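You operate a simulated robot arm through the tools that you are given. There is no shell and no other tool.

You run a simulated robot arm. Do the job below in one go: nothing can be reset, and whatever is moved stays where it is left.

## Task
Dissolve the fixing powder, then top the brown dye to 600 with it.
Fine: dissolved in the white beaker's hot water, no grains carried over; both beakers back, stick in its can. Set down upright: small glass beaker, white beaker.

Only the result counts: the job must be done as asked and must still hold three seconds after the hand-in. Knocking over, shifting, dropping, spilling or breaking anything else fails it.

## Robot
A 7-joint arm with a two-finger parallel gripper on a trunk, on a base that drives. Base frame: it is fixed to the floor where the robot stands at the start and does not move with it; the origin is under the middle of the robot, x ahead of it, y to its left, z up; the surface under the hand at the start is at about z = 0.88. Units: m, degrees, N and s.
With the tool pointing down near the work surface it reaches from about 0.16 to 0.62 m from the robot's upright axis, wherever it stands. Its first joint turns from -166.0 to 166.0 degrees. Places, roughly: can of stirrers (10x10x13 cm) [0.6, 0.3, 0.9]. Payload 1.57 kg.
The tool frame sits at the grasp point between the pads (the TCP): z along the fingers, y along the line on which they close. The tips reach 0.03 m beyond it. The gripper opens to 0.08 m. The fingers are 0.017 m wide and 0.012 m thick; the gripper's body (0.04 by 0.082 m) begins 0.08 m behind the TCP.
Orientation is that of the tool frame in the base frame, as [roll, pitch, yaw] about the fixed x, y, z axes, in that order (R = Rz(yaw) Ry(pitch) Rx(roll)). With the fingers straight down and closing along the base's y, the tool's x points along the base's -x, its y along +y and its z along -z.

## Interface
- The arm moves only by the tool nudge_tool. Its argument "moves" is a list of rows, each a list of 3 entries, a list of its own where there are three numbers: the closure in counts, from 0 (fully open) to 255 (shut), then the shift along the tool's x, y, z in units of 30 mm (1.0 is 30 mm), then the turn, a rotation vector about the tool's x, y, z in units of 8 degrees (1.0 is 8 degrees). In form: [[grip, [tx, ty, tz], [rx, ry, rz]], ...]. A call has 1 to 20 rows; each row shifts and turns the commanded pose from where the row before left it, along the tool's axes as they then stand. A call with a number of a shift or a turn outside -1 to 1 is refused whole. Rows are played at 5 a second. More than 0.05 m and 8.6 degrees between two rows, or a gripper value outside its range, and nothing of the call is played. Where a pose cannot be reached the arm comes as near as it can. A force on the tool above 40 N (or 10 N above the force at the start of the call, whichever is more), or a blocked arm, ends the call early, and 0.2 s more pass. Each finger travels about 0.072 m/s and halts on what it meets, pressing with about 40 N; the grip force reading is that of the motor and also rises with nothing between the fingers. The clock runs only during rows and for 0.2 s after the last one: add rows that do not move to give the fingers time. The reply holds the time, the measured pose of the TCP, the force on the tool along the base axes, the opening and the grip force, in the units named above and with some noise, with the torque about the TCP (base axes, N m) and any sound that the robot's microphone picked up, and new pictures: "pictures" is both (left out), scene, wrist or none.
- Cameras (640 x 400 px; columns grow to the right, rows downward): "scene" is now at [0.2429, 0.0016, 1.5055]; the picture's right is [0.00, -1.00, 0.00], its down [-0.82, -0.00, -0.57] and it looks along [0.57, 0.00, -0.82] (base axes); focal length 218 px, centre (320, 200). "wrist" rides on the gripper at [0.072, -0.007, -0.122] in the tool frame; the picture's right is [0.09, 1.00, 0.00], its down [-0.84, 0.08, -0.54] and it looks along [-0.54, 0.05, 0.84] (tool axes); focal length 238 px, centre (320, 200). There is no depth. A picture from a camera that has moved, and an enlarged one, comes with that camera's place and axes in the base frame and with its lens.
- raise_lower(by): slides the trunk up (or, below 0, down) by that many m; the arm and the scene camera ride with it, the base frame stays. It gives what a move gives, with no picture.
- drive_base(legs): drives the robot by 1 to 6 legs, each [ahead, left, turn to the left] in m, m and degrees, along the robot's own axes; the way and the turn of a leg run together, so that a leg with both is an arc; at most 1.5 m and 180 degrees a leg. The arm and the cameras ride along, it lands a little off, and it stops where it bumps. It gives what a move gives, and a new picture of the scene camera.
- head_to(pan, tilt): turns the head with the scene camera to pan (to the left, within 86 degrees either way) and tilt (down, from -29 to 69), counted from straight ahead of the robot. It gives what a move gives, and a new picture of the scene camera.
- inspect(camera, box): a new picture of the part [left, top, right, bottom] of that camera's present view, enlarged. It takes no simulated time.
- close_job(): hands the job in; it is judged then, once.

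Nothing tells you exact positions but the pictures and the camera data. Unless the task says otherwise, let go and move clear before handing in.

The tools are called after "Request:" as a command line: name --argument value ..., lists and objects as JSON in quotes. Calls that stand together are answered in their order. nudge_tool: Moves the arm, as the interface text tells. Its arguments: {"type":"object","properties":{"moves":{"type":"array","items":{"type":"array"}},"pictures":{"type":"string","enum":["both","scene","wrist","none"]}},"required":["moves"]} The other tools are called the same way: raise_lower (by) slides the trunk up or down; drive_base (legs) drives the base; head_to (pan, tilt) turns the head that bears the scene camera; inspect (camera, box) takes an enlarged picture of a part of a camera's view; close_job () hands the job in.

At the start:

```text
time_s: 0.0
tcp_pos: [0.3533, -0.0882, 1.3424]
tcp_rot: [180.0, 0.1, 180.0]
ft_force: [-0.4, -0.6, -0.6]
torque: [0.01, 0.01, -0.03]
opening: 0.0802
finger_force: 0.1
trunk travel left (down, up): [-0.75, 0.24]
robot x, y, heading: [-0.0015, -0.0023, -0.1]
head pan, tilt: [0.0, 54.9]
```

scene: 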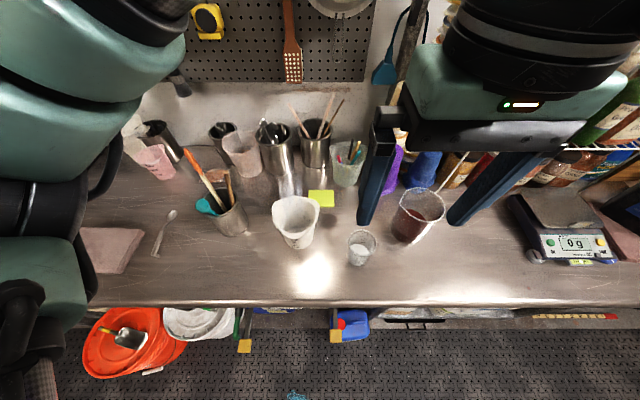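
wrist: 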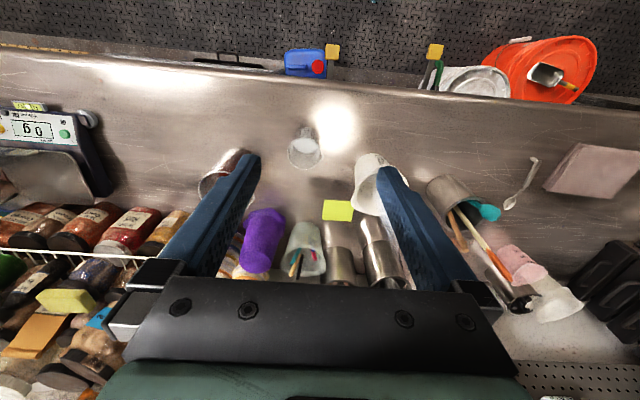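

I see a workbench with a white beaker, a small glass beaker holding powder, a brown dye beaker, a can of stirrers and scales. I'll take closer looks before moving.

Request:
inspect --camera "scene" --box '[180, 120, 340, 270]'

Request:
inspect --camera "scene" --box '[320, 150, 480, 280]'

Request:
inspect --camera "wrist" --box '[180, 110, 420, 270]'

Request:
inspect --camera "scene" --box '[80, 90, 260, 240]'

```text
2.67 times, centred on (260, 195) of scene
camera zoom: at [0.2429, 0.0016, 1.5055], right [0.0, -1.0, 0.0], down [-0.82, 0.0, -0.57], along [0.57, 0.0, -0.82], focal length 581 px, centre (480, 213)
```

zoom: 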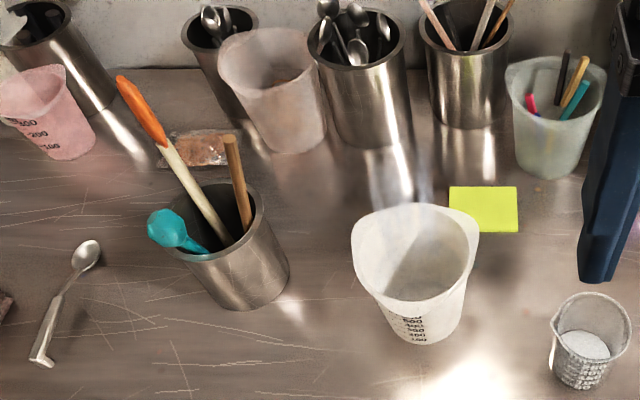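

```text
3.08 times, centred on (400, 215) of scene
camera zoom: at [0.2429, 0.0016, 1.5055], right [0.0, -1.0, 0.0], down [-0.82, 0.0, -0.57], along [0.57, 0.0, -0.82], focal length 670 px, centre (74, 154)
```

zoom: 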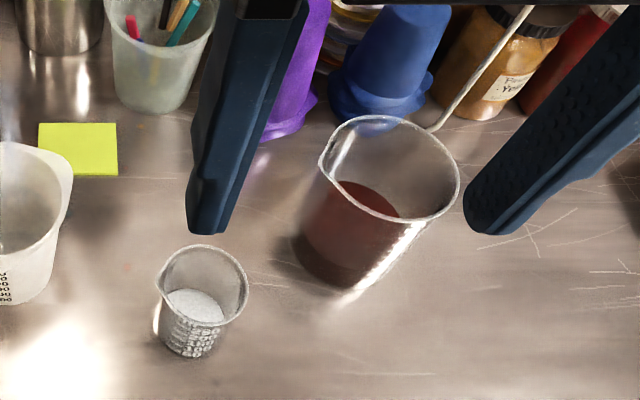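

```text
2.50 times, centred on (300, 190) of wrist
camera zoom: at [0.2798, -0.0952, 1.4648], right [-0.09, 1.0, 0.0], down [0.84, 0.08, 0.54], along [0.54, 0.05, -0.84], focal length 596 px, centre (370, 225)
```

zoom: 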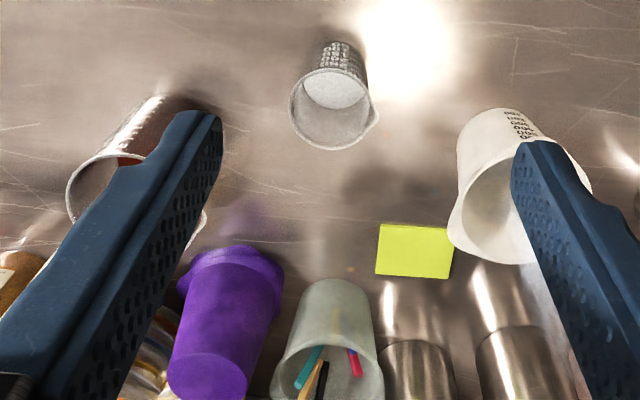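

```text
2.67 times, centred on (170, 165) of scene
camera zoom: at [0.2429, 0.0016, 1.5055], right [0.0, -1.0, 0.0], down [-0.82, 0.0, -0.57], along [0.57, 0.0, -0.82], focal length 581 px, centre (720, 293)
```

zoom: 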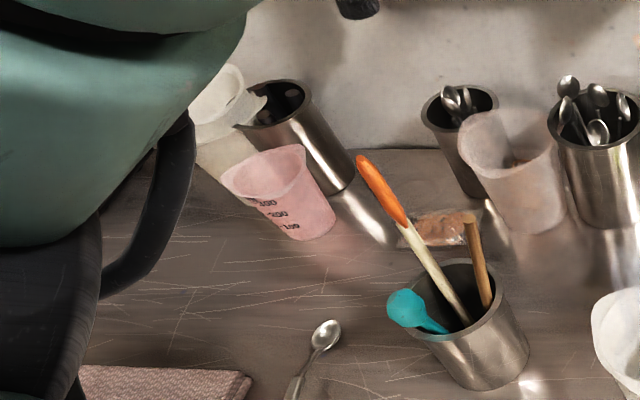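

The dye beaker and white beaker look about 0.12 m wide, and the powder beaker about 0.07 m. I'll lower the hand and tilt it forward to view them from the side with the wrist camera.

Request:
nudge_tool --moves '[[0, [0, 0, 1], [0, 0, 0]], [0, [0, 0, 1], [0, 0, 0]], [0, [0, 0, 1], [0, 0, 0]], [0, [0, 0, 1], [0, 0, 0]], [0, [0, 0, 1], [0, -1, 0]], [0, [0, 0, 1], [0, -1, 0]], [0, [0, 0, 0], [0, -1, 0]], [0, [0, 0, 0], [0, -1, 0]], [0, [0, 0, 0], [0, -1, 0]], [0, [0, 0, 0], [0, 0, 0]]]'

```text
time_s: 2.2
tcp_pos: [0.4004, -0.1107, 1.1567]
tcp_rot: [-180.0, 40.1, 180.0]
ft_force: [-0.5, 0.5, -0.3]
torque: [0.02, 0.0, -0.01]
opening: 0.0803
finger_force: 0.0
out of reach, approached as far as the arm can: row 7, 8, 9
trunk travel left (down, up): [-0.75, 0.24]
robot x, y, heading: [-0.001, -0.0032, -0.1]
head pan, tilt: [0.0, 54.9]
camera scene: at [0.2429, 0.0017, 1.5055], right [0.0, -1.0, 0.0], down [-0.82, 0.0, -0.57], along [0.57, 0.0, -0.82], focal length 218 px, centre (320, 200)
camera wrist: at [0.2667, -0.1175, 1.2046], right [-0.07, 1.0, -0.06], down [0.29, 0.08, 0.95], along [0.95, 0.05, -0.3], focal length 238 px, centre (320, 200)
```

scene: 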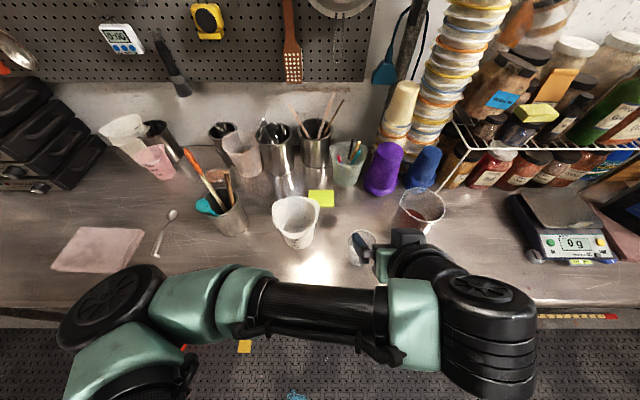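
wrist: 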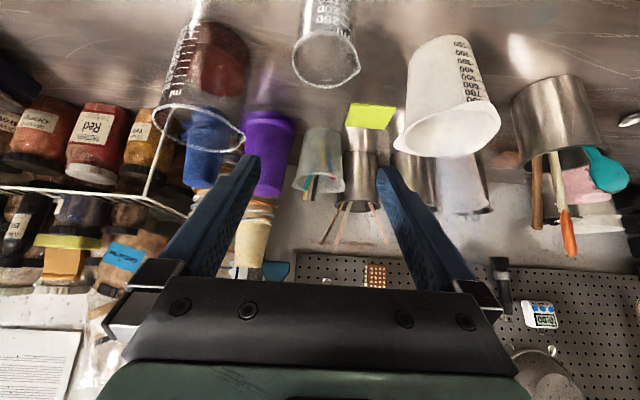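

The white beaker is marked up to 700 and the dye beaker has printed marks on its side. I'll zoom in.

Request:
inspect --camera "wrist" --box '[130, 0, 260, 160]'

Request:
inspect --camera "wrist" --box '[280, 0, 400, 100]'

Request:
inspect --camera "wrist" --box '[380, 10, 520, 170]'

Request:
inspect --camera "wrist" --box '[490, 60, 640, 270]'

Request:
inspect --camera "scene" --box '[330, 170, 460, 280]'

```text
2.50 times, centred on (195, 80) of wrist
camera zoom: at [0.2667, -0.1175, 1.2046], right [-0.07, 1.0, -0.06], down [0.29, 0.08, 0.95], along [0.95, 0.05, -0.3], focal length 596 px, centre (632, 500)
```

zoom: 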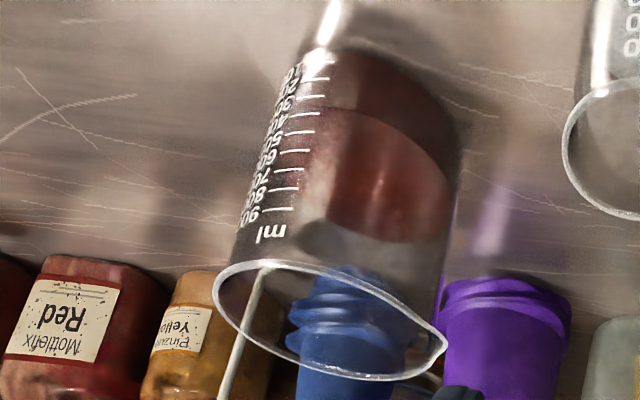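

```text
4.00 times, centred on (340, 50) of wrist
camera zoom: at [0.2667, -0.1175, 1.2046], right [-0.07, 1.0, -0.06], down [0.29, 0.08, 0.95], along [0.95, 0.05, -0.3], focal length 953 px, centre (240, 800)
```

zoom: 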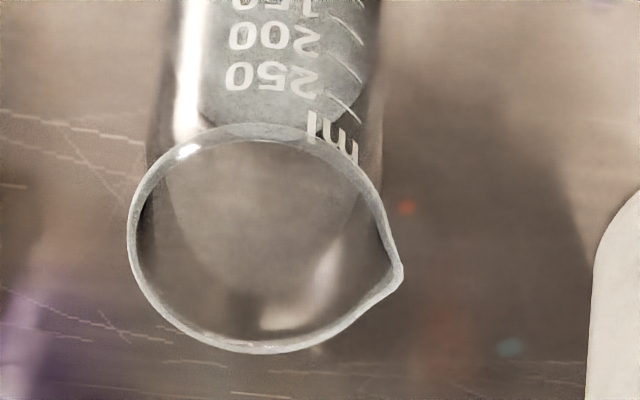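

```text
2.50 times, centred on (450, 90) of wrist
camera zoom: at [0.2667, -0.1175, 1.2046], right [-0.07, 1.0, -0.06], down [0.29, 0.08, 0.95], along [0.95, 0.05, -0.3], focal length 596 px, centre (-5, 475)
```

zoom: 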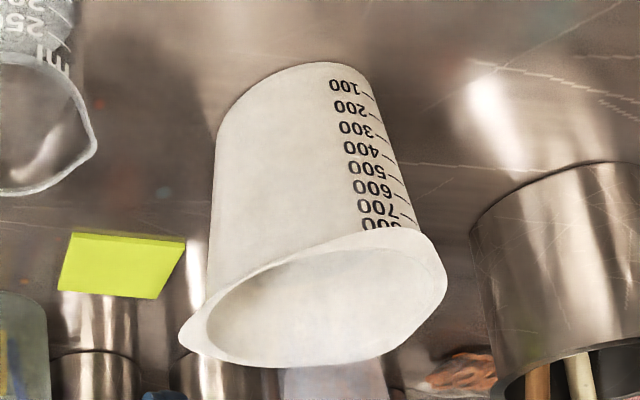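

```text
1.90 times, centred on (565, 165) of wrist
camera zoom: at [0.2667, -0.1175, 1.2046], right [-0.07, 1.0, -0.06], down [0.29, 0.08, 0.95], along [0.95, 0.05, -0.3], focal length 454 px, centre (-147, 267)
```

zoom: 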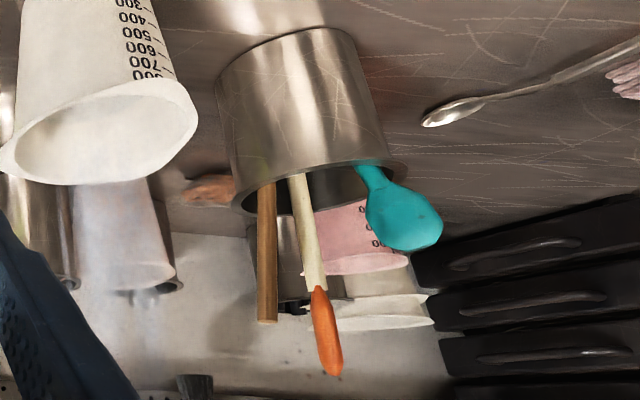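

```text
3.64 times, centred on (395, 225) of scene
camera zoom: at [0.2429, 0.0017, 1.5055], right [0.0, -1.0, 0.0], down [-0.82, 0.0, -0.57], along [0.57, 0.0, -0.82], focal length 792 px, centre (47, 109)
```

zoom: 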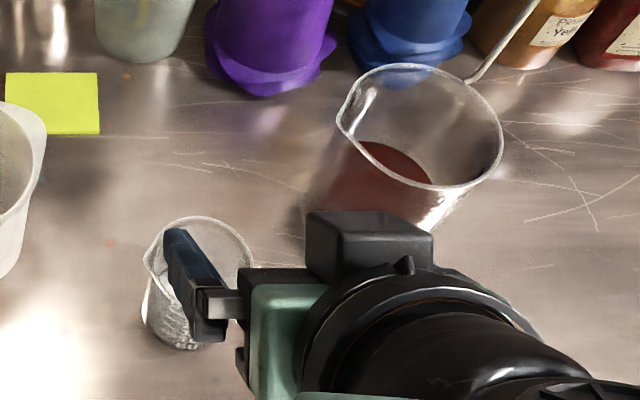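

The dye sits near 400 on its marks and needs about 200 more. White and dye beakers are too wide for the gripper, so the white one needs a rim pinch, while the small one can be gripped round its body. I'll back the base off to give the arm room for a level tool.

Request:
drive_base --legs '[[-0.15, 0, 0]]'

```text
time_s: 3.6
tcp_pos: [0.2441, -0.111, 1.1553]
tcp_rot: [-179.9, 40.1, 179.8]
ft_force: [0.2, 0.3, -0.9]
torque: [-0.01, -0.02, 0.03]
opening: 0.0798
finger_force: 0.1
trunk travel left (down, up): [-0.75, 0.24]
robot x, y, heading: [-0.1574, 0.0002, -0.4]
head pan, tilt: [0.0, 54.9]
camera scene: at [0.0859, 0.0011, 1.5056], right [0.0, -1.0, 0.0], down [-0.82, 0.0, -0.58], along [0.58, 0.0, -0.82], focal length 218 px, centre (320, 200)
```

scene: 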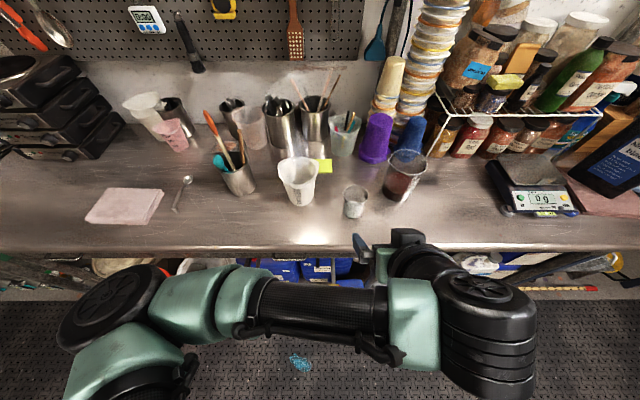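

The view is clear now. I'll spin the hand half a turn so the wrist camera rides above when the tool is level, keeping room for the pouring roll.

Request:
nudge_tool --moves '[[0, [0, 0, 0], [0, 0, 1]], [0, [0, 0, 0], [0, 0, 1]], [0, [0, 0, 0], [0, 0, 1]], [0, [0, 0, 0], [0, 0, 1]], [0, [0, 0, 0], [0, 0, 1]], [0, [0, 0, 0], [0, 0, 1]], [0, [0, 0, 0], [0, 0, 1]], [0, [0, 0, 0], [0, 0, 1]], [0, [0, 0, 0], [0, 0, 1]], [0, [0, 0, 0], [0, 0, 1]], [0, [0, 0, 0], [0, 0, 1]], [0, [0, 0, 0], [0, 0, 0]]]'

Request:
head_to --pan 0 --tilt 45

```text
time_s: 6.2
tcp_pos: [0.2434, -0.1136, 1.1569]
tcp_rot: [140.1, 1.2, 91.3]
ft_force: [0.1, 0.9, 0.0]
torque: [0.0, 0.03, 0.02]
opening: 0.08
finger_force: 0.1
trunk travel left (down, up): [-0.75, 0.24]
robot x, y, heading: [-0.1545, -0.0022, -0.1]
head pan, tilt: [0.0, 54.9]
camera scene: at [0.0864, 0.0011, 1.5055], right [0.0, -1.0, 0.0], down [-0.82, 0.0, -0.57], along [0.57, 0.0, -0.82], focal length 218 px, centre (320, 200)
camera wrist: at [0.1584, -0.0403, 1.2456], right [0.76, 0.12, 0.64], down [-0.27, -0.83, 0.48], along [0.59, -0.54, -0.6], focal length 238 px, centre (320, 200)
```

scene: 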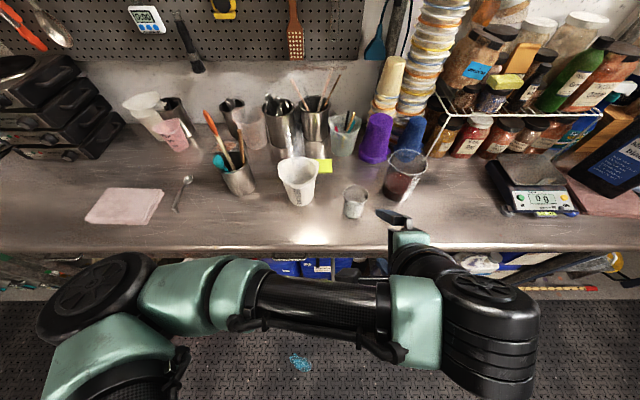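
wrist: 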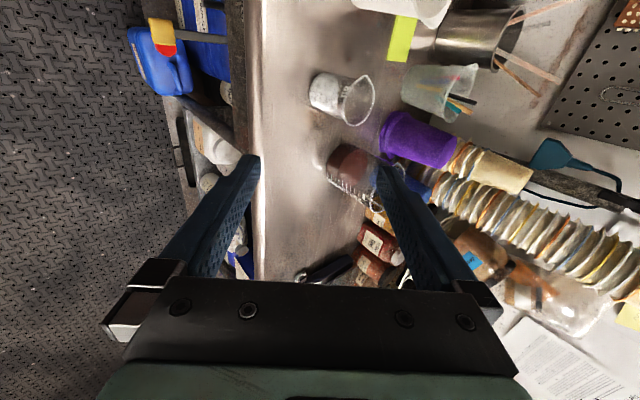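

```text
time_s: 6.9
tcp_pos: [0.2435, -0.1126, 1.1569]
tcp_rot: [140.1, 1.4, 91.4]
ft_force: [0.9, 0.0, 0.2]
torque: [0.03, -0.01, 0.01]
opening: 0.0802
finger_force: 0.0
trunk travel left (down, up): [-0.75, 0.24]
robot x, y, heading: [-0.1592, -0.0007, -0.1]
head pan, tilt: [0.0, 45.0]
camera scene: at [0.0955, 0.001, 1.5188], right [0.0, -1.0, 0.0], down [-0.71, 0.0, -0.71], along [0.71, 0.0, -0.71], focal length 218 px, centre (320, 200)
```

scene: 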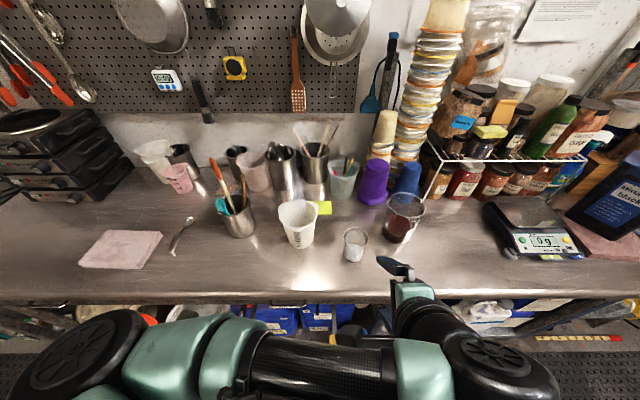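

The wrist turned freely. I'll finish the half turn and tilt up towards level.

Request:
nudge_tool --moves '[[0, [0, 0, 0], [0, 0, 1]], [0, [0, 0, 0], [0, 0, 1]], [0, [0, 0, 0], [0, 0, 1]], [0, [0, 0, 0], [0, 0, 1]], [0, [0, 0, 0], [0, 0, 1]], [0, [0, 0, 0], [0, 0, 1]], [0, [0, 0, 0], [0, 0, 1]], [0, [0, 0, 0], [0, 0, 1]], [0, [0, 0, 0], [0, 0, 1]], [0, [0, 0, 0], [0, 0, 1]], [0, [0, 0, 0], [0, 0, 1]], [0, [0, 0, 0], [0, 0, 0.5]], [0, [0, 0, 0.5], [0, 1, 0]], [0, [0, 0, 0.5], [0, 1, 0]], [0, [0, 0, 0.5], [0, 1, 0]], [0, [0, 0, 0.5], [0, 0.75, 0]], [0, [0, 0, 0], [0, 0, 0]]]'

```text
time_s: 10.5
tcp_pos: [0.2901, -0.1119, 1.1206]
tcp_rot: [-180.0, -70.0, -0.2]
ft_force: [-0.2, -0.6, -0.3]
torque: [-0.01, -0.02, 0.01]
opening: 0.0799
finger_force: 0.1
trunk travel left (down, up): [-0.75, 0.24]
robot x, y, heading: [-0.159, 0.0009, -0.3]
head pan, tilt: [0.0, 45.0]
camera scene: at [0.0953, 0.0011, 1.5189], right [0.0, -1.0, 0.0], down [-0.71, 0.0, -0.71], along [0.71, 0.0, -0.71], focal length 218 px, centre (320, 200)
camera wrist: at [0.2002, -0.1057, 1.2312], right [0.03, -1.0, 0.09], down [-0.8, -0.07, -0.6], along [0.61, -0.05, -0.79], focal length 238 px, centre (320, 200)
```

scene: 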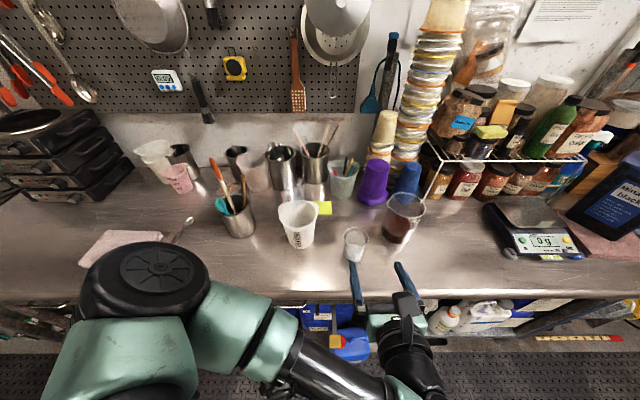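
wrist: 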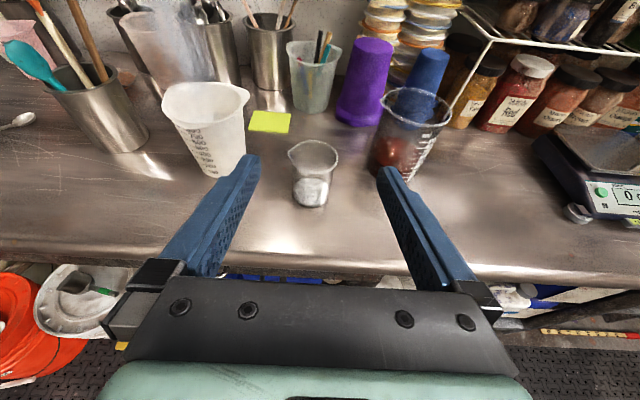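

Camera now rides above and sees everything upright. I'll zoom for measurements.

Request:
inspect --camera "wrist" --box '[270, 120, 360, 220]'

Request:
inspect --camera "wrist" --box '[140, 60, 280, 190]'

Request:
inspect --camera "wrist" --box '[350, 70, 470, 200]'

Request:
inspect --camera "wrist" --box '[0, 0, 160, 160]'

Request:
inspect --camera "scene" --box '[180, 140, 440, 290]'

```text
4.00 times, centred on (315, 170) of wrist
camera zoom: at [0.2002, -0.1057, 1.2312], right [0.03, -1.0, 0.09], down [-0.8, -0.07, -0.6], along [0.61, -0.05, -0.79], focal length 953 px, centre (340, 320)
```

zoom: 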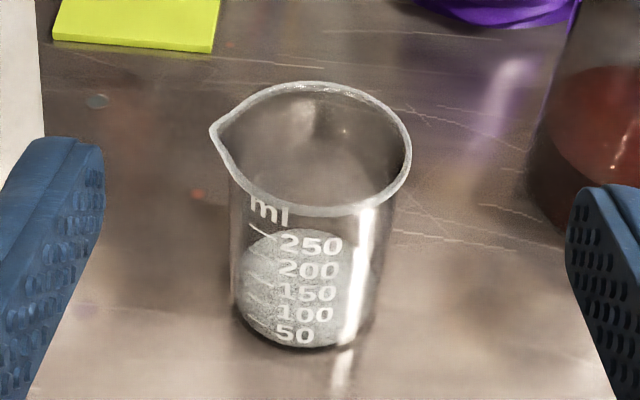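

```text
3.08 times, centred on (210, 125) of wrist
camera zoom: at [0.2002, -0.1057, 1.2312], right [0.03, -1.0, 0.09], down [-0.8, -0.07, -0.6], along [0.61, -0.05, -0.79], focal length 733 px, centre (658, 431)
```

zoom: 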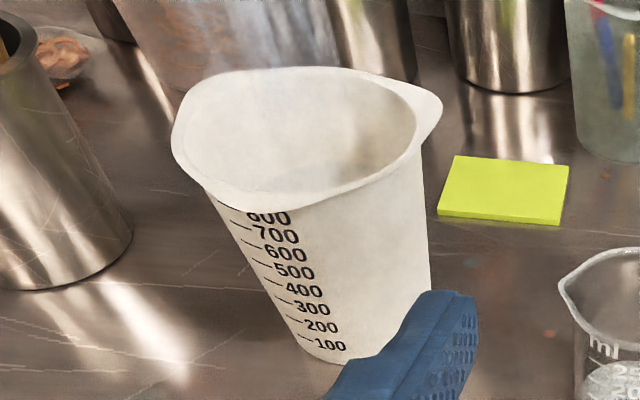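

```text
3.08 times, centred on (410, 135) of wrist
camera zoom: at [0.2002, -0.1057, 1.2312], right [0.03, -1.0, 0.09], down [-0.8, -0.07, -0.6], along [0.61, -0.05, -0.79], focal length 733 px, centre (43, 400)
```

zoom: 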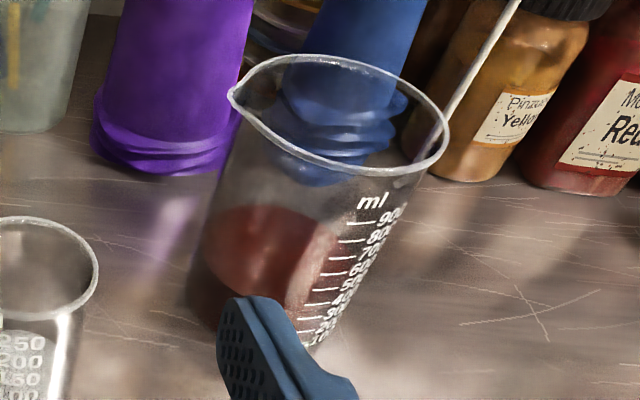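

```text
2.50 times, centred on (80, 80) of wrist
camera zoom: at [0.2002, -0.1057, 1.2312], right [0.03, -1.0, 0.09], down [-0.8, -0.07, -0.6], along [0.61, -0.05, -0.79], focal length 596 px, centre (920, 500)
```

zoom: 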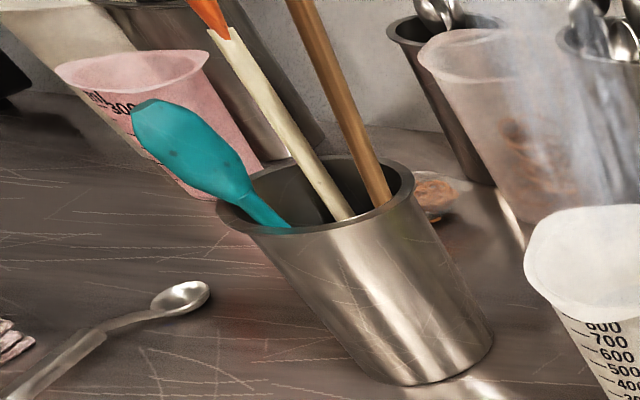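

```text
2.46 times, centred on (310, 215) of scene
camera zoom: at [0.0953, 0.0011, 1.5189], right [0.0, -1.0, 0.0], down [-0.71, 0.0, -0.71], along [0.71, 0.0, -0.71], focal length 536 px, centre (345, 163)
```

zoom: 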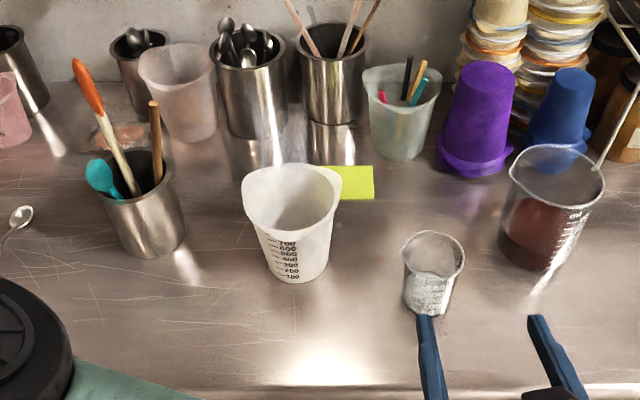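

Small beaker centre about (0.485, -0.111), rim z 0.973, 68 mm body; white beaker centre about (0.54, 0.07), rim z 1.01; dye beaker about (0.56, -0.27), rim z 1.03. I'll dry-run the powder pour with the empty hand first to check the reach.

Request:
nudge_tool --moves '[[0, [0.247, -0.526, 0.896], [0, 0, 0]], [0, [0.247, -0.526, 0.896], [0, 0, 0]], [0, [0.247, -0.526, 0.896], [0, 0, 0]], [0, [0.247, -0.526, 0.896], [0, 0, 0]], [0, [0.247, -0.526, 0.896], [0, 0, 0]], [0, [0.247, -0.526, 0.896], [0, 0, 0]], [0, [0.247, -0.526, 0.896], [0, 0, 0]], [0, [0.247, -0.526, 0.896], [0, 0, 0]], [0, [0.247, -0.526, 0.896], [0, 0, 0]], [0, [0, 0, 0], [0, 0, 0]]]'

Request:
nudge_tool --moves '[[0, [0, 0, 0], [-0.342, 0, -0.94]], [0, [0, 0, 0], [-0.342, 0, -0.94]], [0, [0, 0, 0], [-0.342, 0, -0.94]], [0, [0, 0, 0], [-0.342, 0, -0.94]], [0, [0, 0, 0], [-0.342, 0, -0.94]], [0, [0, 0, 0], [-0.342, 0, -0.94]], [0, [0, 0, 0], [-0.342, 0, -0.94]], [0, [0, 0, 0], [-0.342, 0, -0.94]], [0, [0, 0, 0], [-0.342, 0, -0.94]], [0, [0, 0, 0], [-0.342, 0, -0.94]], [0, [0, 0, 0], [-0.342, 0, -0.94]], [0, [0, 0, 0], [-0.342, 0, -0.94]], [0, [0, 0, 0], [-0.342, 0, -0.94]], [0, [0, 0, 0], [-0.342, 0, -0.94]], [0, [0, 0, 0], [-0.342, 0, -0.94]], [0, [0, 0, 0], [-0.342, 0, -0.94]], [0, [0, 0, 0], [0, 0, 0]]]'

```text
time_s: 12.7
tcp_pos: [0.5414, 0.0279, 1.0986]
tcp_rot: [-179.9, -69.8, -0.3]
ft_force: [0.1, 0.4, -0.6]
torque: [0.0, -0.01, 0.01]
opening: 0.0801
finger_force: 0.0
trunk travel left (down, up): [-0.75, 0.24]
robot x, y, heading: [-0.1548, 0.0021, -0.1]
head pan, tilt: [0.0, 45.0]
camera scene: at [0.0952, 0.0009, 1.5189], right [0.0, -1.0, 0.0], down [-0.71, 0.0, -0.71], along [0.71, 0.0, -0.71], focal length 218 px, centre (320, 200)
camera wrist: at [0.4509, 0.035, 1.2093], right [0.03, -1.0, 0.09], down [-0.8, -0.07, -0.6], along [0.6, -0.05, -0.8], focal length 238 px, centre (320, 200)
```

scene: 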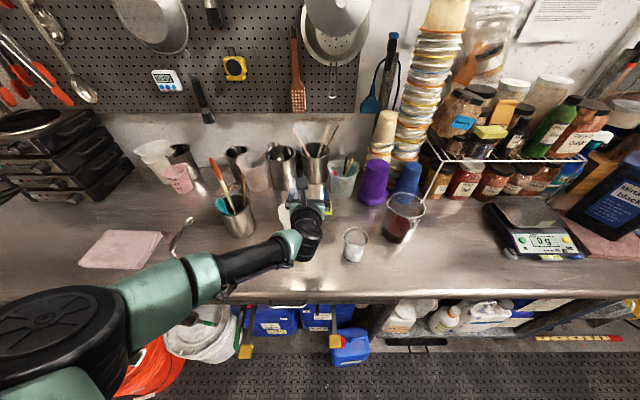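
wrist: 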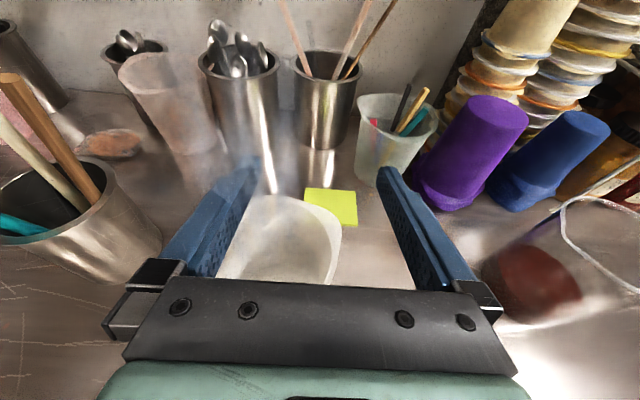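

```text
time_s: 16.3
tcp_pos: [0.5407, 0.0302, 1.1001]
tcp_rot: [75.0, 35.5, 65.0]
ft_force: [0.1, 0.3, -0.2]
torque: [0.01, 0.03, -0.01]
opening: 0.0801
finger_force: 0.1
trunk travel left (down, up): [-0.75, 0.24]
robot x, y, heading: [-0.1558, -0.0029, -0.4]
head pan, tilt: [0.0, 45.0]
camera scene: at [0.0955, 0.0011, 1.5188], right [0.0, -1.0, 0.0], down [-0.71, 0.0, -0.71], along [0.71, 0.0, -0.71], focal length 218 px, centre (320, 200)
camera wrist: at [0.4509, 0.112, 1.028], right [0.03, 0.68, 0.73], down [-0.8, -0.42, 0.43], along [0.6, -0.6, 0.53], focal length 238 px, centre (320, 200)
```

scene: 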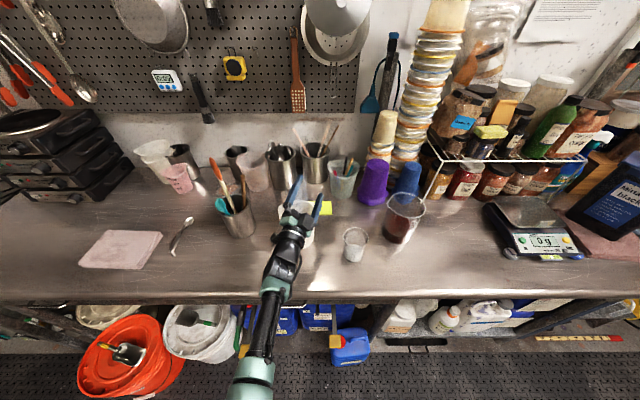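
wrist: 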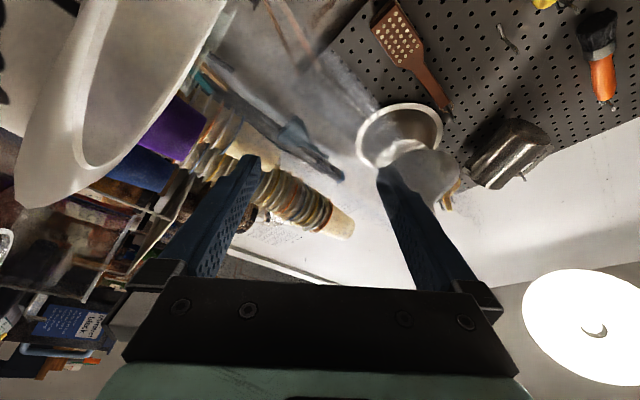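

The roll reaches 128° without contact. I'll roll back and go to a pre-grasp in front of the small beaker.

Request:
nudge_tool --moves '[[0, [0, 0, 0], [0.342, 0, 0.94]], [0, [0, 0, 0], [0.342, 0, 0.94]], [0, [0, 0, 0], [0.342, 0, 0.94]], [0, [0, 0, 0], [0.342, 0, 0.94]], [0, [0, 0, 0], [0.342, 0, 0.94]], [0, [0, 0, 0], [0.342, 0, 0.94]], [0, [0, 0, 0], [0.342, 0, 0.94]], [0, [0, 0, 0], [0.342, 0, 0.94]], [0, [0, 0, 0], [0.342, 0, 0.94]], [0, [0, 0, 0], [0.342, 0, 0.94]], [0, [0, 0, 0], [0.342, 0, 0.94]], [0, [0, 0, 0], [0.342, 0, 0.94]], [0, [0, 0, 0], [0.342, 0, 0.94]], [0, [0, 0, 0], [0.342, 0, 0.94]], [0, [0, 0, 0], [0.342, 0, 0.94]], [0, [0, 0, 0], [0.342, 0, 0.94]]]' --pictures "none"

Request:
nudge_tool --moves '[[0, [-0.323, 0.783, -0.889], [0, 0, 0]], [0, [-0.323, 0.783, -0.889], [0, 0, 0]], [0, [-0.323, 0.783, -0.889], [0, 0, 0]], [0, [-0.323, 0.783, -0.889], [0, 0, 0]], [0, [-0.323, 0.783, -0.889], [0, 0, 0]], [0, [-0.323, 0.783, -0.889], [0, 0, 0]], [0, [-0.815, 0, 0.296], [0, 0, 0]], [0, [-0.815, 0, 0.296], [0, 0, 0]], [0, [-0.815, 0, 0.296], [0, 0, 0]], [0, [-0.815, 0, 0.296], [0, 0, 0]], [0, [-0.815, 0, 0.296], [0, 0, 0]], [0, [0, 0, 0], [0, 0, 0]]]'

```text
time_s: 19.7
tcp_pos: [0.5424, 0.03, 1.0995]
tcp_rot: [-179.4, -69.9, -0.7]
ft_force: [-0.2, 0.0, -0.3]
torque: [-0.01, -0.03, -0.02]
opening: 0.0799
finger_force: 0.1
trunk travel left (down, up): [-0.75, 0.24]
robot x, y, heading: [-0.1556, 0.0037, -0.1]
head pan, tilt: [0.0, 45.0]
```

```text
time_s: 22.3
tcp_pos: [0.372, -0.1113, 0.968]
tcp_rot: [-179.9, -70.0, -0.3]
ft_force: [-0.4, -0.2, 0.5]
torque: [0.02, -0.01, 0.01]
opening: 0.0799
finger_force: 0.0
trunk travel left (down, up): [-0.75, 0.24]
robot x, y, heading: [-0.1559, 0.003, -0.6]
head pan, tilt: [0.0, 45.0]
camera scene: at [0.0954, 0.0011, 1.5189], right [0.0, -1.0, 0.0], down [-0.71, 0.0, -0.71], along [0.71, 0.0, -0.71], focal length 218 px, centre (320, 200)
camera wrist: at [0.2818, -0.1038, 1.0791], right [0.03, -1.0, 0.09], down [-0.8, -0.07, -0.6], along [0.6, -0.05, -0.8], focal length 238 px, centre (320, 200)
```

scene: 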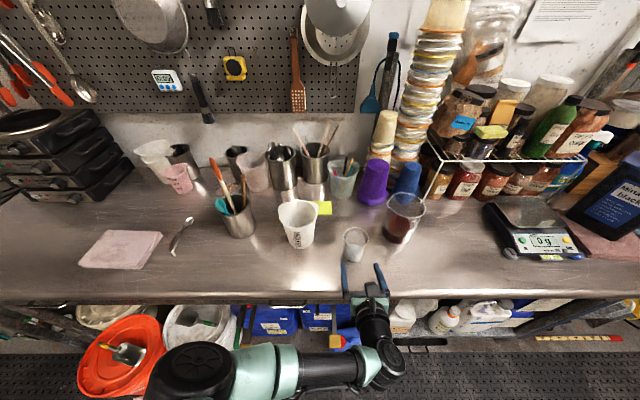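
wrist: 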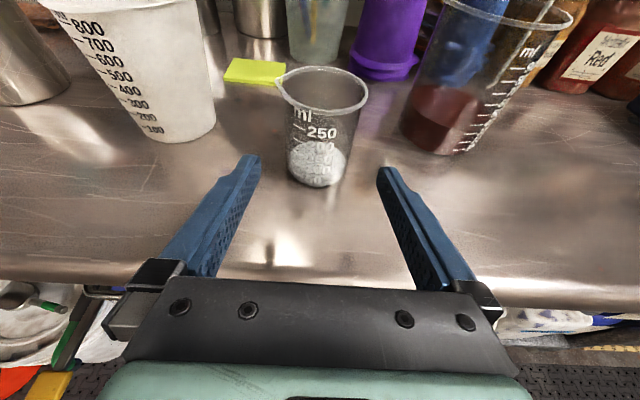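

Beaker centre is about (0.479, -0.110) and the hand is lined up. Quick zoom on the dye marks, then I'll slide in.

Request:
inspect --camera "wrist" --box '[390, 0, 580, 170]'

Request:
inspect --camera "wrist" --box '[260, 50, 390, 200]'

Request:
nudge_tool --moves '[[0, [0, -0.03, 0.75], [0, 0, 0]], [0, [0, 0, 0.75], [0, 0, 0]], [0, [0, 0, 0.75], [0, 0, 0]], [0, [0, 0, 0.75], [0, 0, 0]], [0, [0, 0, 0.75], [0, 0, 0]], [0, [0, 0, 0], [0, 0, 0]]]'

```text
2.35 times, centred on (485, 85) of wrist
camera zoom: at [0.2818, -0.1038, 1.0791], right [0.03, -1.0, 0.09], down [-0.8, -0.07, -0.6], along [0.6, -0.05, -0.8], focal length 561 px, centre (-68, 471)
```

zoom: 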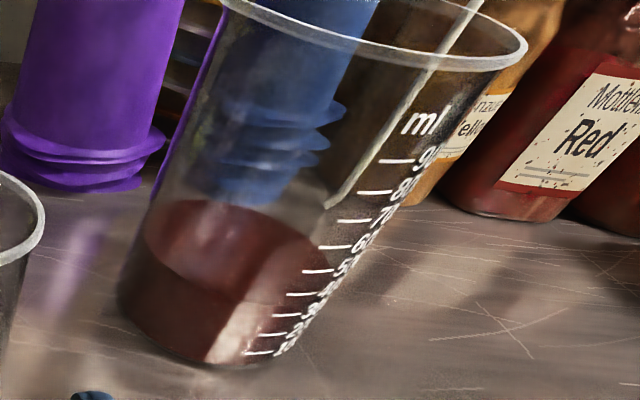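

```text
2.67 times, centred on (325, 125) of wrist
camera zoom: at [0.2818, -0.1038, 1.0791], right [0.03, -1.0, 0.09], down [-0.8, -0.07, -0.6], along [0.6, -0.05, -0.8], focal length 636 px, centre (307, 400)
```

zoom: 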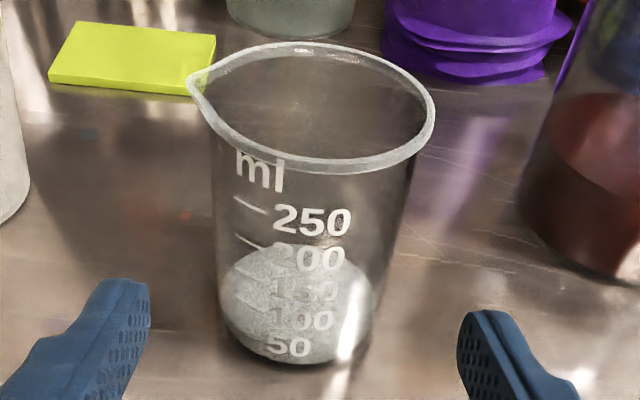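

```text
time_s: 23.7
tcp_pos: [0.4774, -0.1102, 0.9311]
tcp_rot: [180.0, -69.9, 0.0]
ft_force: [-0.6, 0.9, 1.2]
torque: [0.02, -0.02, -0.04]
opening: 0.08
finger_force: 0.0
trunk travel left (down, up): [-0.75, 0.24]
robot x, y, heading: [-0.1541, -0.0026, -0.3]
head pan, tilt: [0.0, 45.0]
camera scene: at [0.0953, 0.0012, 1.5189], right [0.0, -1.0, 0.0], down [-0.71, 0.0, -0.71], along [0.71, 0.0, -0.71], focal length 218 px, centre (320, 200)
camera wrist: at [0.3858, -0.1037, 1.0419], right [0.03, -1.0, 0.09], down [-0.8, -0.08, -0.6], along [0.6, -0.05, -0.8], focal length 238 px, centre (320, 200)
```

scene: 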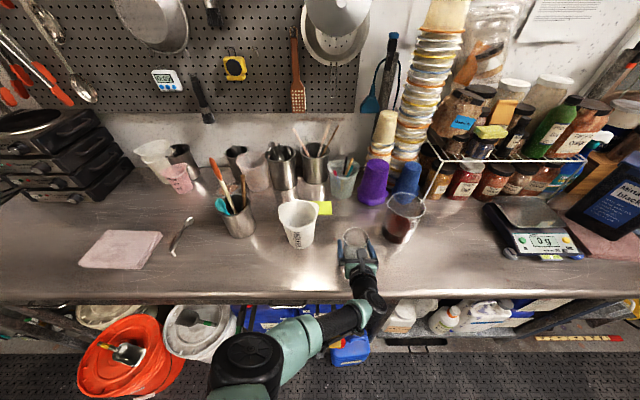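
wrist: 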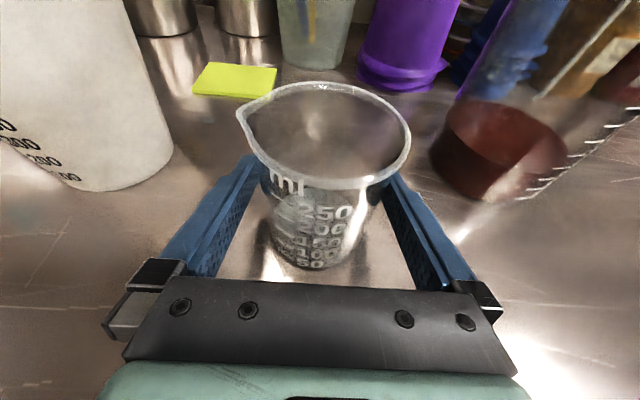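

Fingers straddle the beaker evenly. Closing on it now.

Request:
nudge_tool --moves '[[80, [0, 0, 0], [0, 0, 0]], [80, [0, 0, 0], [0, 0, 0]], [80, [0, 0, 0], [0, 0, 0]], [80, [0, 0, 0], [0, 0, 0]]]' --pictures "wrist"

```text
time_s: 24.7
tcp_pos: [0.4756, -0.1102, 0.9322]
tcp_rot: [-179.9, -70.0, -0.1]
ft_force: [-0.9, -0.3, -0.2]
torque: [0.0, 0.0, -0.02]
opening: 0.0688
finger_force: 40.3
trunk travel left (down, up): [-0.75, 0.24]
robot x, y, heading: [-0.1579, -0.0012, -0.3]
head pan, tilt: [0.0, 45.0]
camera wrist: at [0.3857, -0.1038, 1.0419], right [0.03, -1.0, 0.09], down [-0.8, -0.07, -0.6], along [0.6, -0.05, -0.8], focal length 238 px, centre (320, 200)
```

wrist: 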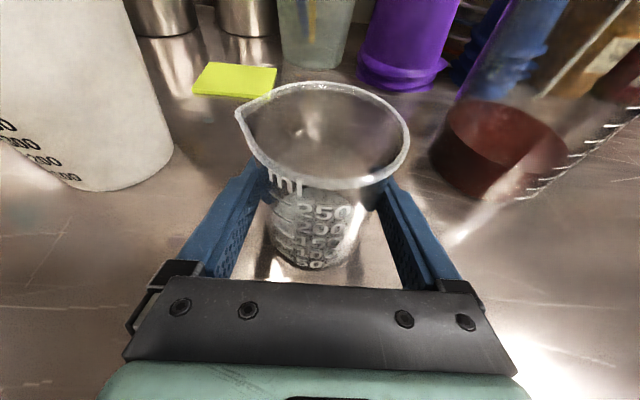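

Gripped at 68.8 mm. Lifting straight up.

Request:
nudge_tool --moves '[[80, [0.3, 0, -0.109], [0, 0, 0]], [80, [0.6, 0, -0.218], [0, 0, 0]], [80, [0.85, 0, -0.31], [0, 0, 0]], [80, [0.85, 0, -0.31], [0, 0, 0]], [80, [0.85, 0, -0.31], [0, 0, 0]], [80, [0.85, 0, -0.31], [0, 0, 0]], [80, [0.85, 0, -0.31], [0, 0, 0]], [80, [0.85, 0, -0.31], [0, 0, 0]], [80, [0, 0, 0], [0, 0, 0]]]'

Request:
inspect --camera "wrist" --box '[100, 60, 260, 220]'

Request:
inspect --camera "scene" --box '[180, 160, 440, 310]'

```text
time_s: 26.7
tcp_pos: [0.4746, -0.1117, 1.1222]
tcp_rot: [-179.9, -69.9, -0.2]
ft_force: [0.5, 0.3, -2.0]
torque: [0.03, -0.02, -0.02]
opening: 0.0686
finger_force: 40.4
trunk travel left (down, up): [-0.75, 0.24]
robot x, y, heading: [-0.1552, 0.0031, -0.1]
head pan, tilt: [0.0, 45.0]
camera scene: at [0.0958, 0.001, 1.5188], right [0.0, -1.0, 0.0], down [-0.71, 0.0, -0.71], along [0.71, 0.0, -0.71], focal length 218 px, centre (320, 200)
camera wrist: at [0.3849, -0.1055, 1.2322], right [0.03, -1.0, 0.09], down [-0.8, -0.07, -0.6], along [0.6, -0.05, -0.8], focal length 238 px, centre (320, 200)
```

scene: 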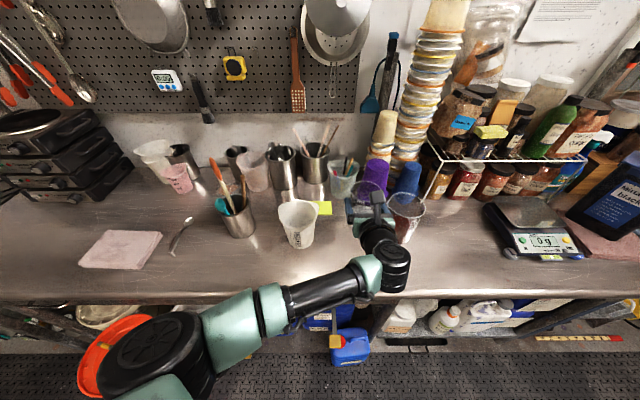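
wrist: 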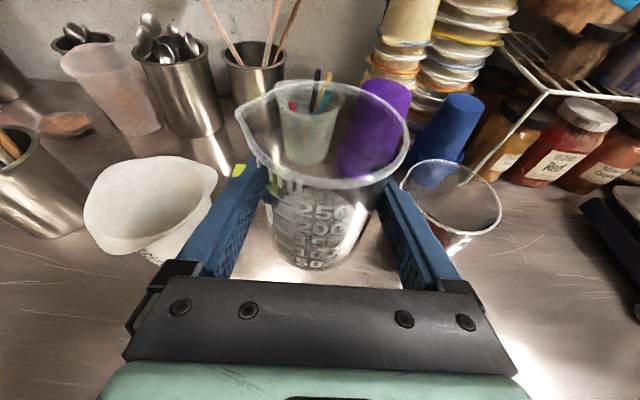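

```text
2.50 times, centred on (180, 140) of wrist
camera zoom: at [0.3849, -0.1055, 1.2322], right [0.03, -1.0, 0.09], down [-0.8, -0.07, -0.6], along [0.6, -0.05, -0.8], focal length 596 px, centre (670, 350)
```

zoom: 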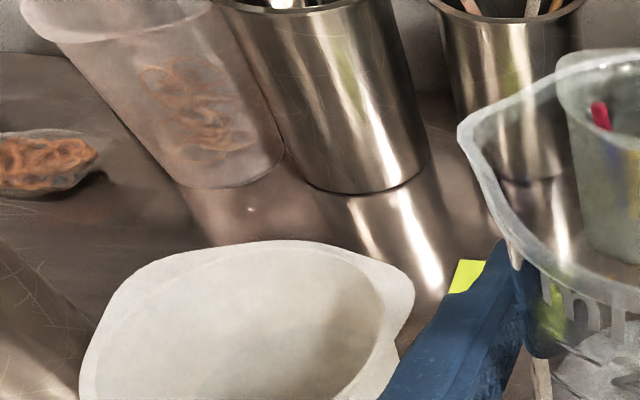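

```text
2.46 times, centred on (310, 235) of scene
camera zoom: at [0.0958, 0.001, 1.5188], right [0.0, -1.0, 0.0], down [-0.71, 0.0, -0.71], along [0.71, 0.0, -0.71], focal length 536 px, centre (345, 114)
```

zoom: 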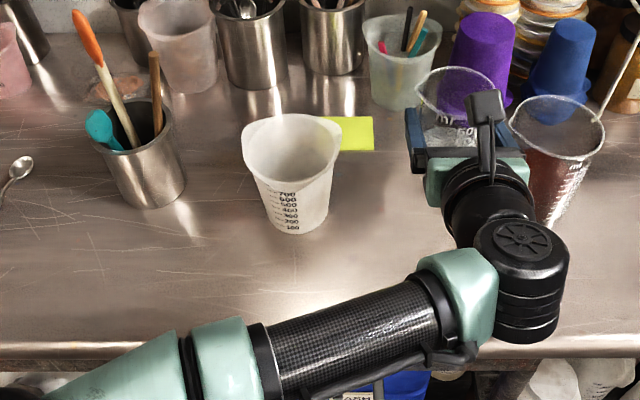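

White beaker centre about (0.532, 0.067), its spout pointing forward-right. I'll carry the powder over its left-hand approach and line up.

Request:
nudge_tool --moves '[[80, [0.005, -0.676, 0.292], [0, 0, 0]], [80, [0.005, -0.676, 0.292], [0, 0, 0]], [80, [0.005, -0.676, 0.292], [0, 0, 0]], [80, [0.005, -0.676, 0.292], [0, 0, 0]], [80, [0.005, -0.676, 0.292], [0, 0, 0]], [80, [0.005, -0.676, 0.292], [0, 0, 0]], [80, [0.005, -0.676, 0.292], [0, 0, 0]], [80, [0, 0, 0], [0, 0, 0]]]'

Request:
inspect --camera "wrist" --box '[180, 60, 460, 280]'

```text
time_s: 28.5
tcp_pos: [0.5333, 0.032, 1.1049]
tcp_rot: [-179.8, -69.9, -0.3]
ft_force: [0.5, 0.2, -1.0]
torque: [-0.02, 0.0, 0.03]
opening: 0.0684
finger_force: 40.0
trunk travel left (down, up): [-0.75, 0.24]
robot x, y, heading: [-0.1519, -0.0007, -0.4]
head pan, tilt: [0.0, 45.0]
camera scene: at [0.0956, 0.0008, 1.5188], right [0.0, -1.0, 0.0], down [-0.71, 0.0, -0.71], along [0.71, 0.0, -0.71], focal length 218 px, centre (320, 200)
camera wrist: at [0.4433, 0.0384, 1.2151], right [0.03, -1.0, 0.09], down [-0.8, -0.07, -0.6], along [0.6, -0.05, -0.8], focal length 238 px, centre (320, 200)
```

scene: 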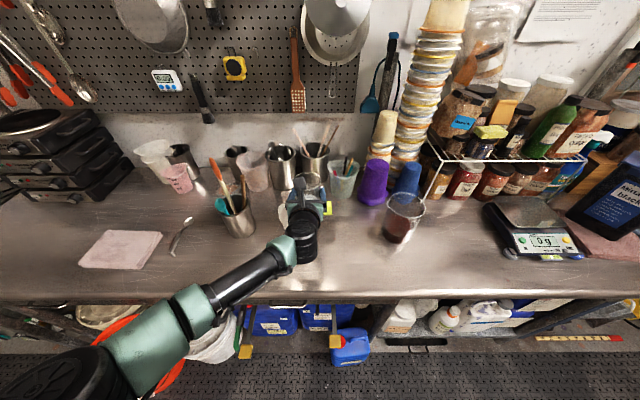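
wrist: 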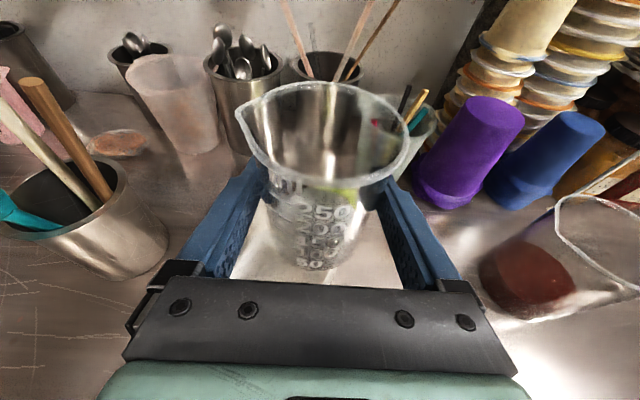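

```text
1.82 times, centred on (320, 170) of wrist
camera zoom: at [0.4433, 0.0384, 1.2151], right [0.03, -1.0, 0.09], down [-0.8, -0.07, -0.6], along [0.6, -0.05, -0.8], focal length 433 px, centre (320, 254)
```

zoom: 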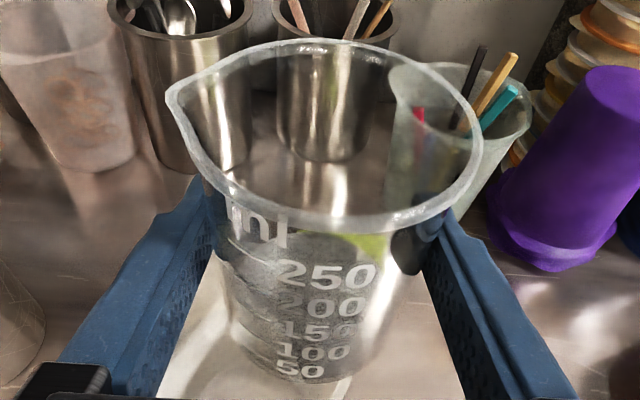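

Aligned. Now tilting gradually to pour.

Request:
nudge_tool --moves '[[80, [0, 0, 0], [-0.342, 0, -0.94]], [80, [0, 0, 0], [-0.342, 0, -0.94]], [80, [0, 0, 0], [-0.342, 0, -0.94]], [80, [0, 0, 0], [-0.342, 0, -0.94]], [80, [0, 0, 0], [-0.171, 0, -0.47]], [80, [0, 0, 0], [-0.171, 0, -0.47]], [80, [0, 0, 0], [-0.171, 0, -0.47]], [80, [0, 0, 0], [-0.171, 0, -0.47]], [80, [0, 0, 0], [-0.171, 0, -0.47]], [80, [0, 0, 0], [-0.171, 0, -0.47]], [80, [0, 0, 0], [-0.171, 0, -0.47]], [80, [0, 0, 0], [-0.171, 0, -0.47]], [80, [0, 0, 0], [-0.171, 0, -0.47]], [80, [0, 0, 0], [0, 0, 0]], [80, [0, 0, 0], [0, 0, 0]]]'

Request:
inspect --camera "scene" --box '[240, 150, 360, 270]'

```text
time_s: 31.7
tcp_pos: [0.536, 0.0309, 1.1029]
tcp_rot: [97.8, -20.5, 68.4]
ft_force: [-0.9, -0.5, -0.3]
torque: [0.02, -0.02, -0.01]
opening: 0.0688
finger_force: 40.1
trunk travel left (down, up): [-0.75, 0.24]
robot x, y, heading: [-0.1563, 0.0057, -0.2]
head pan, tilt: [0.0, 45.0]
camera scene: at [0.0957, 0.001, 1.5188], right [0.0, -1.0, 0.0], down [-0.71, 0.0, -0.71], along [0.71, 0.0, -0.71], focal length 218 px, centre (320, 200)
camera wrist: at [0.4453, 0.1354, 1.1386], right [0.03, -0.29, 0.96], down [-0.8, -0.58, -0.15], along [0.6, -0.76, -0.25], focal length 238 px, centre (320, 200)
```

scene: 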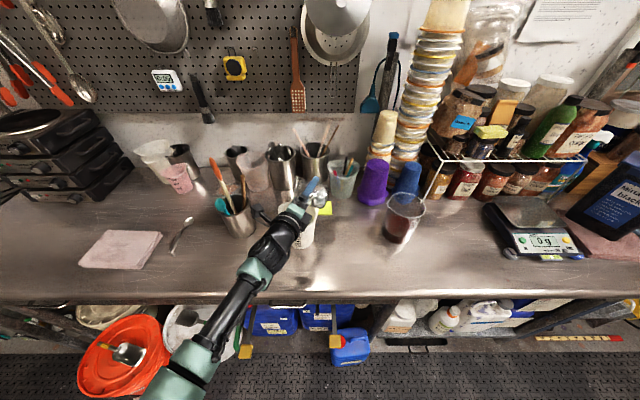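
wrist: 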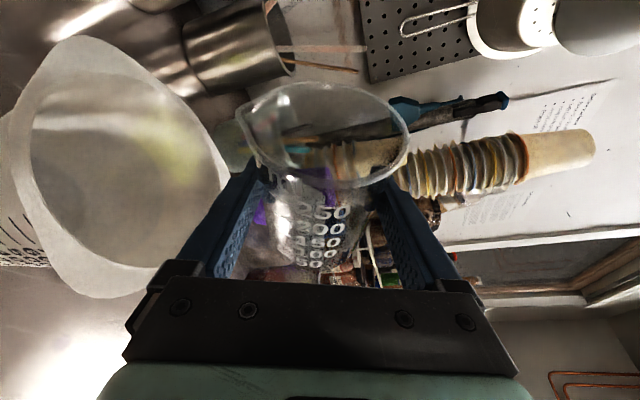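

```text
3.33 times, centred on (300, 210) of scene
camera zoom: at [0.0957, 0.001, 1.5188], right [0.0, -1.0, 0.0], down [-0.71, 0.0, -0.71], along [0.71, 0.0, -0.71], focal length 726 px, centre (387, 167)
```

zoom: 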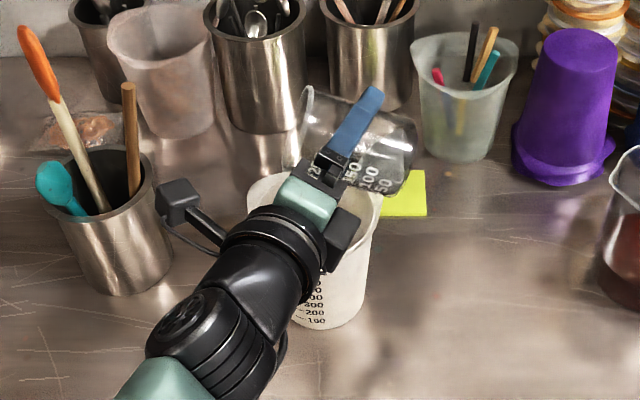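

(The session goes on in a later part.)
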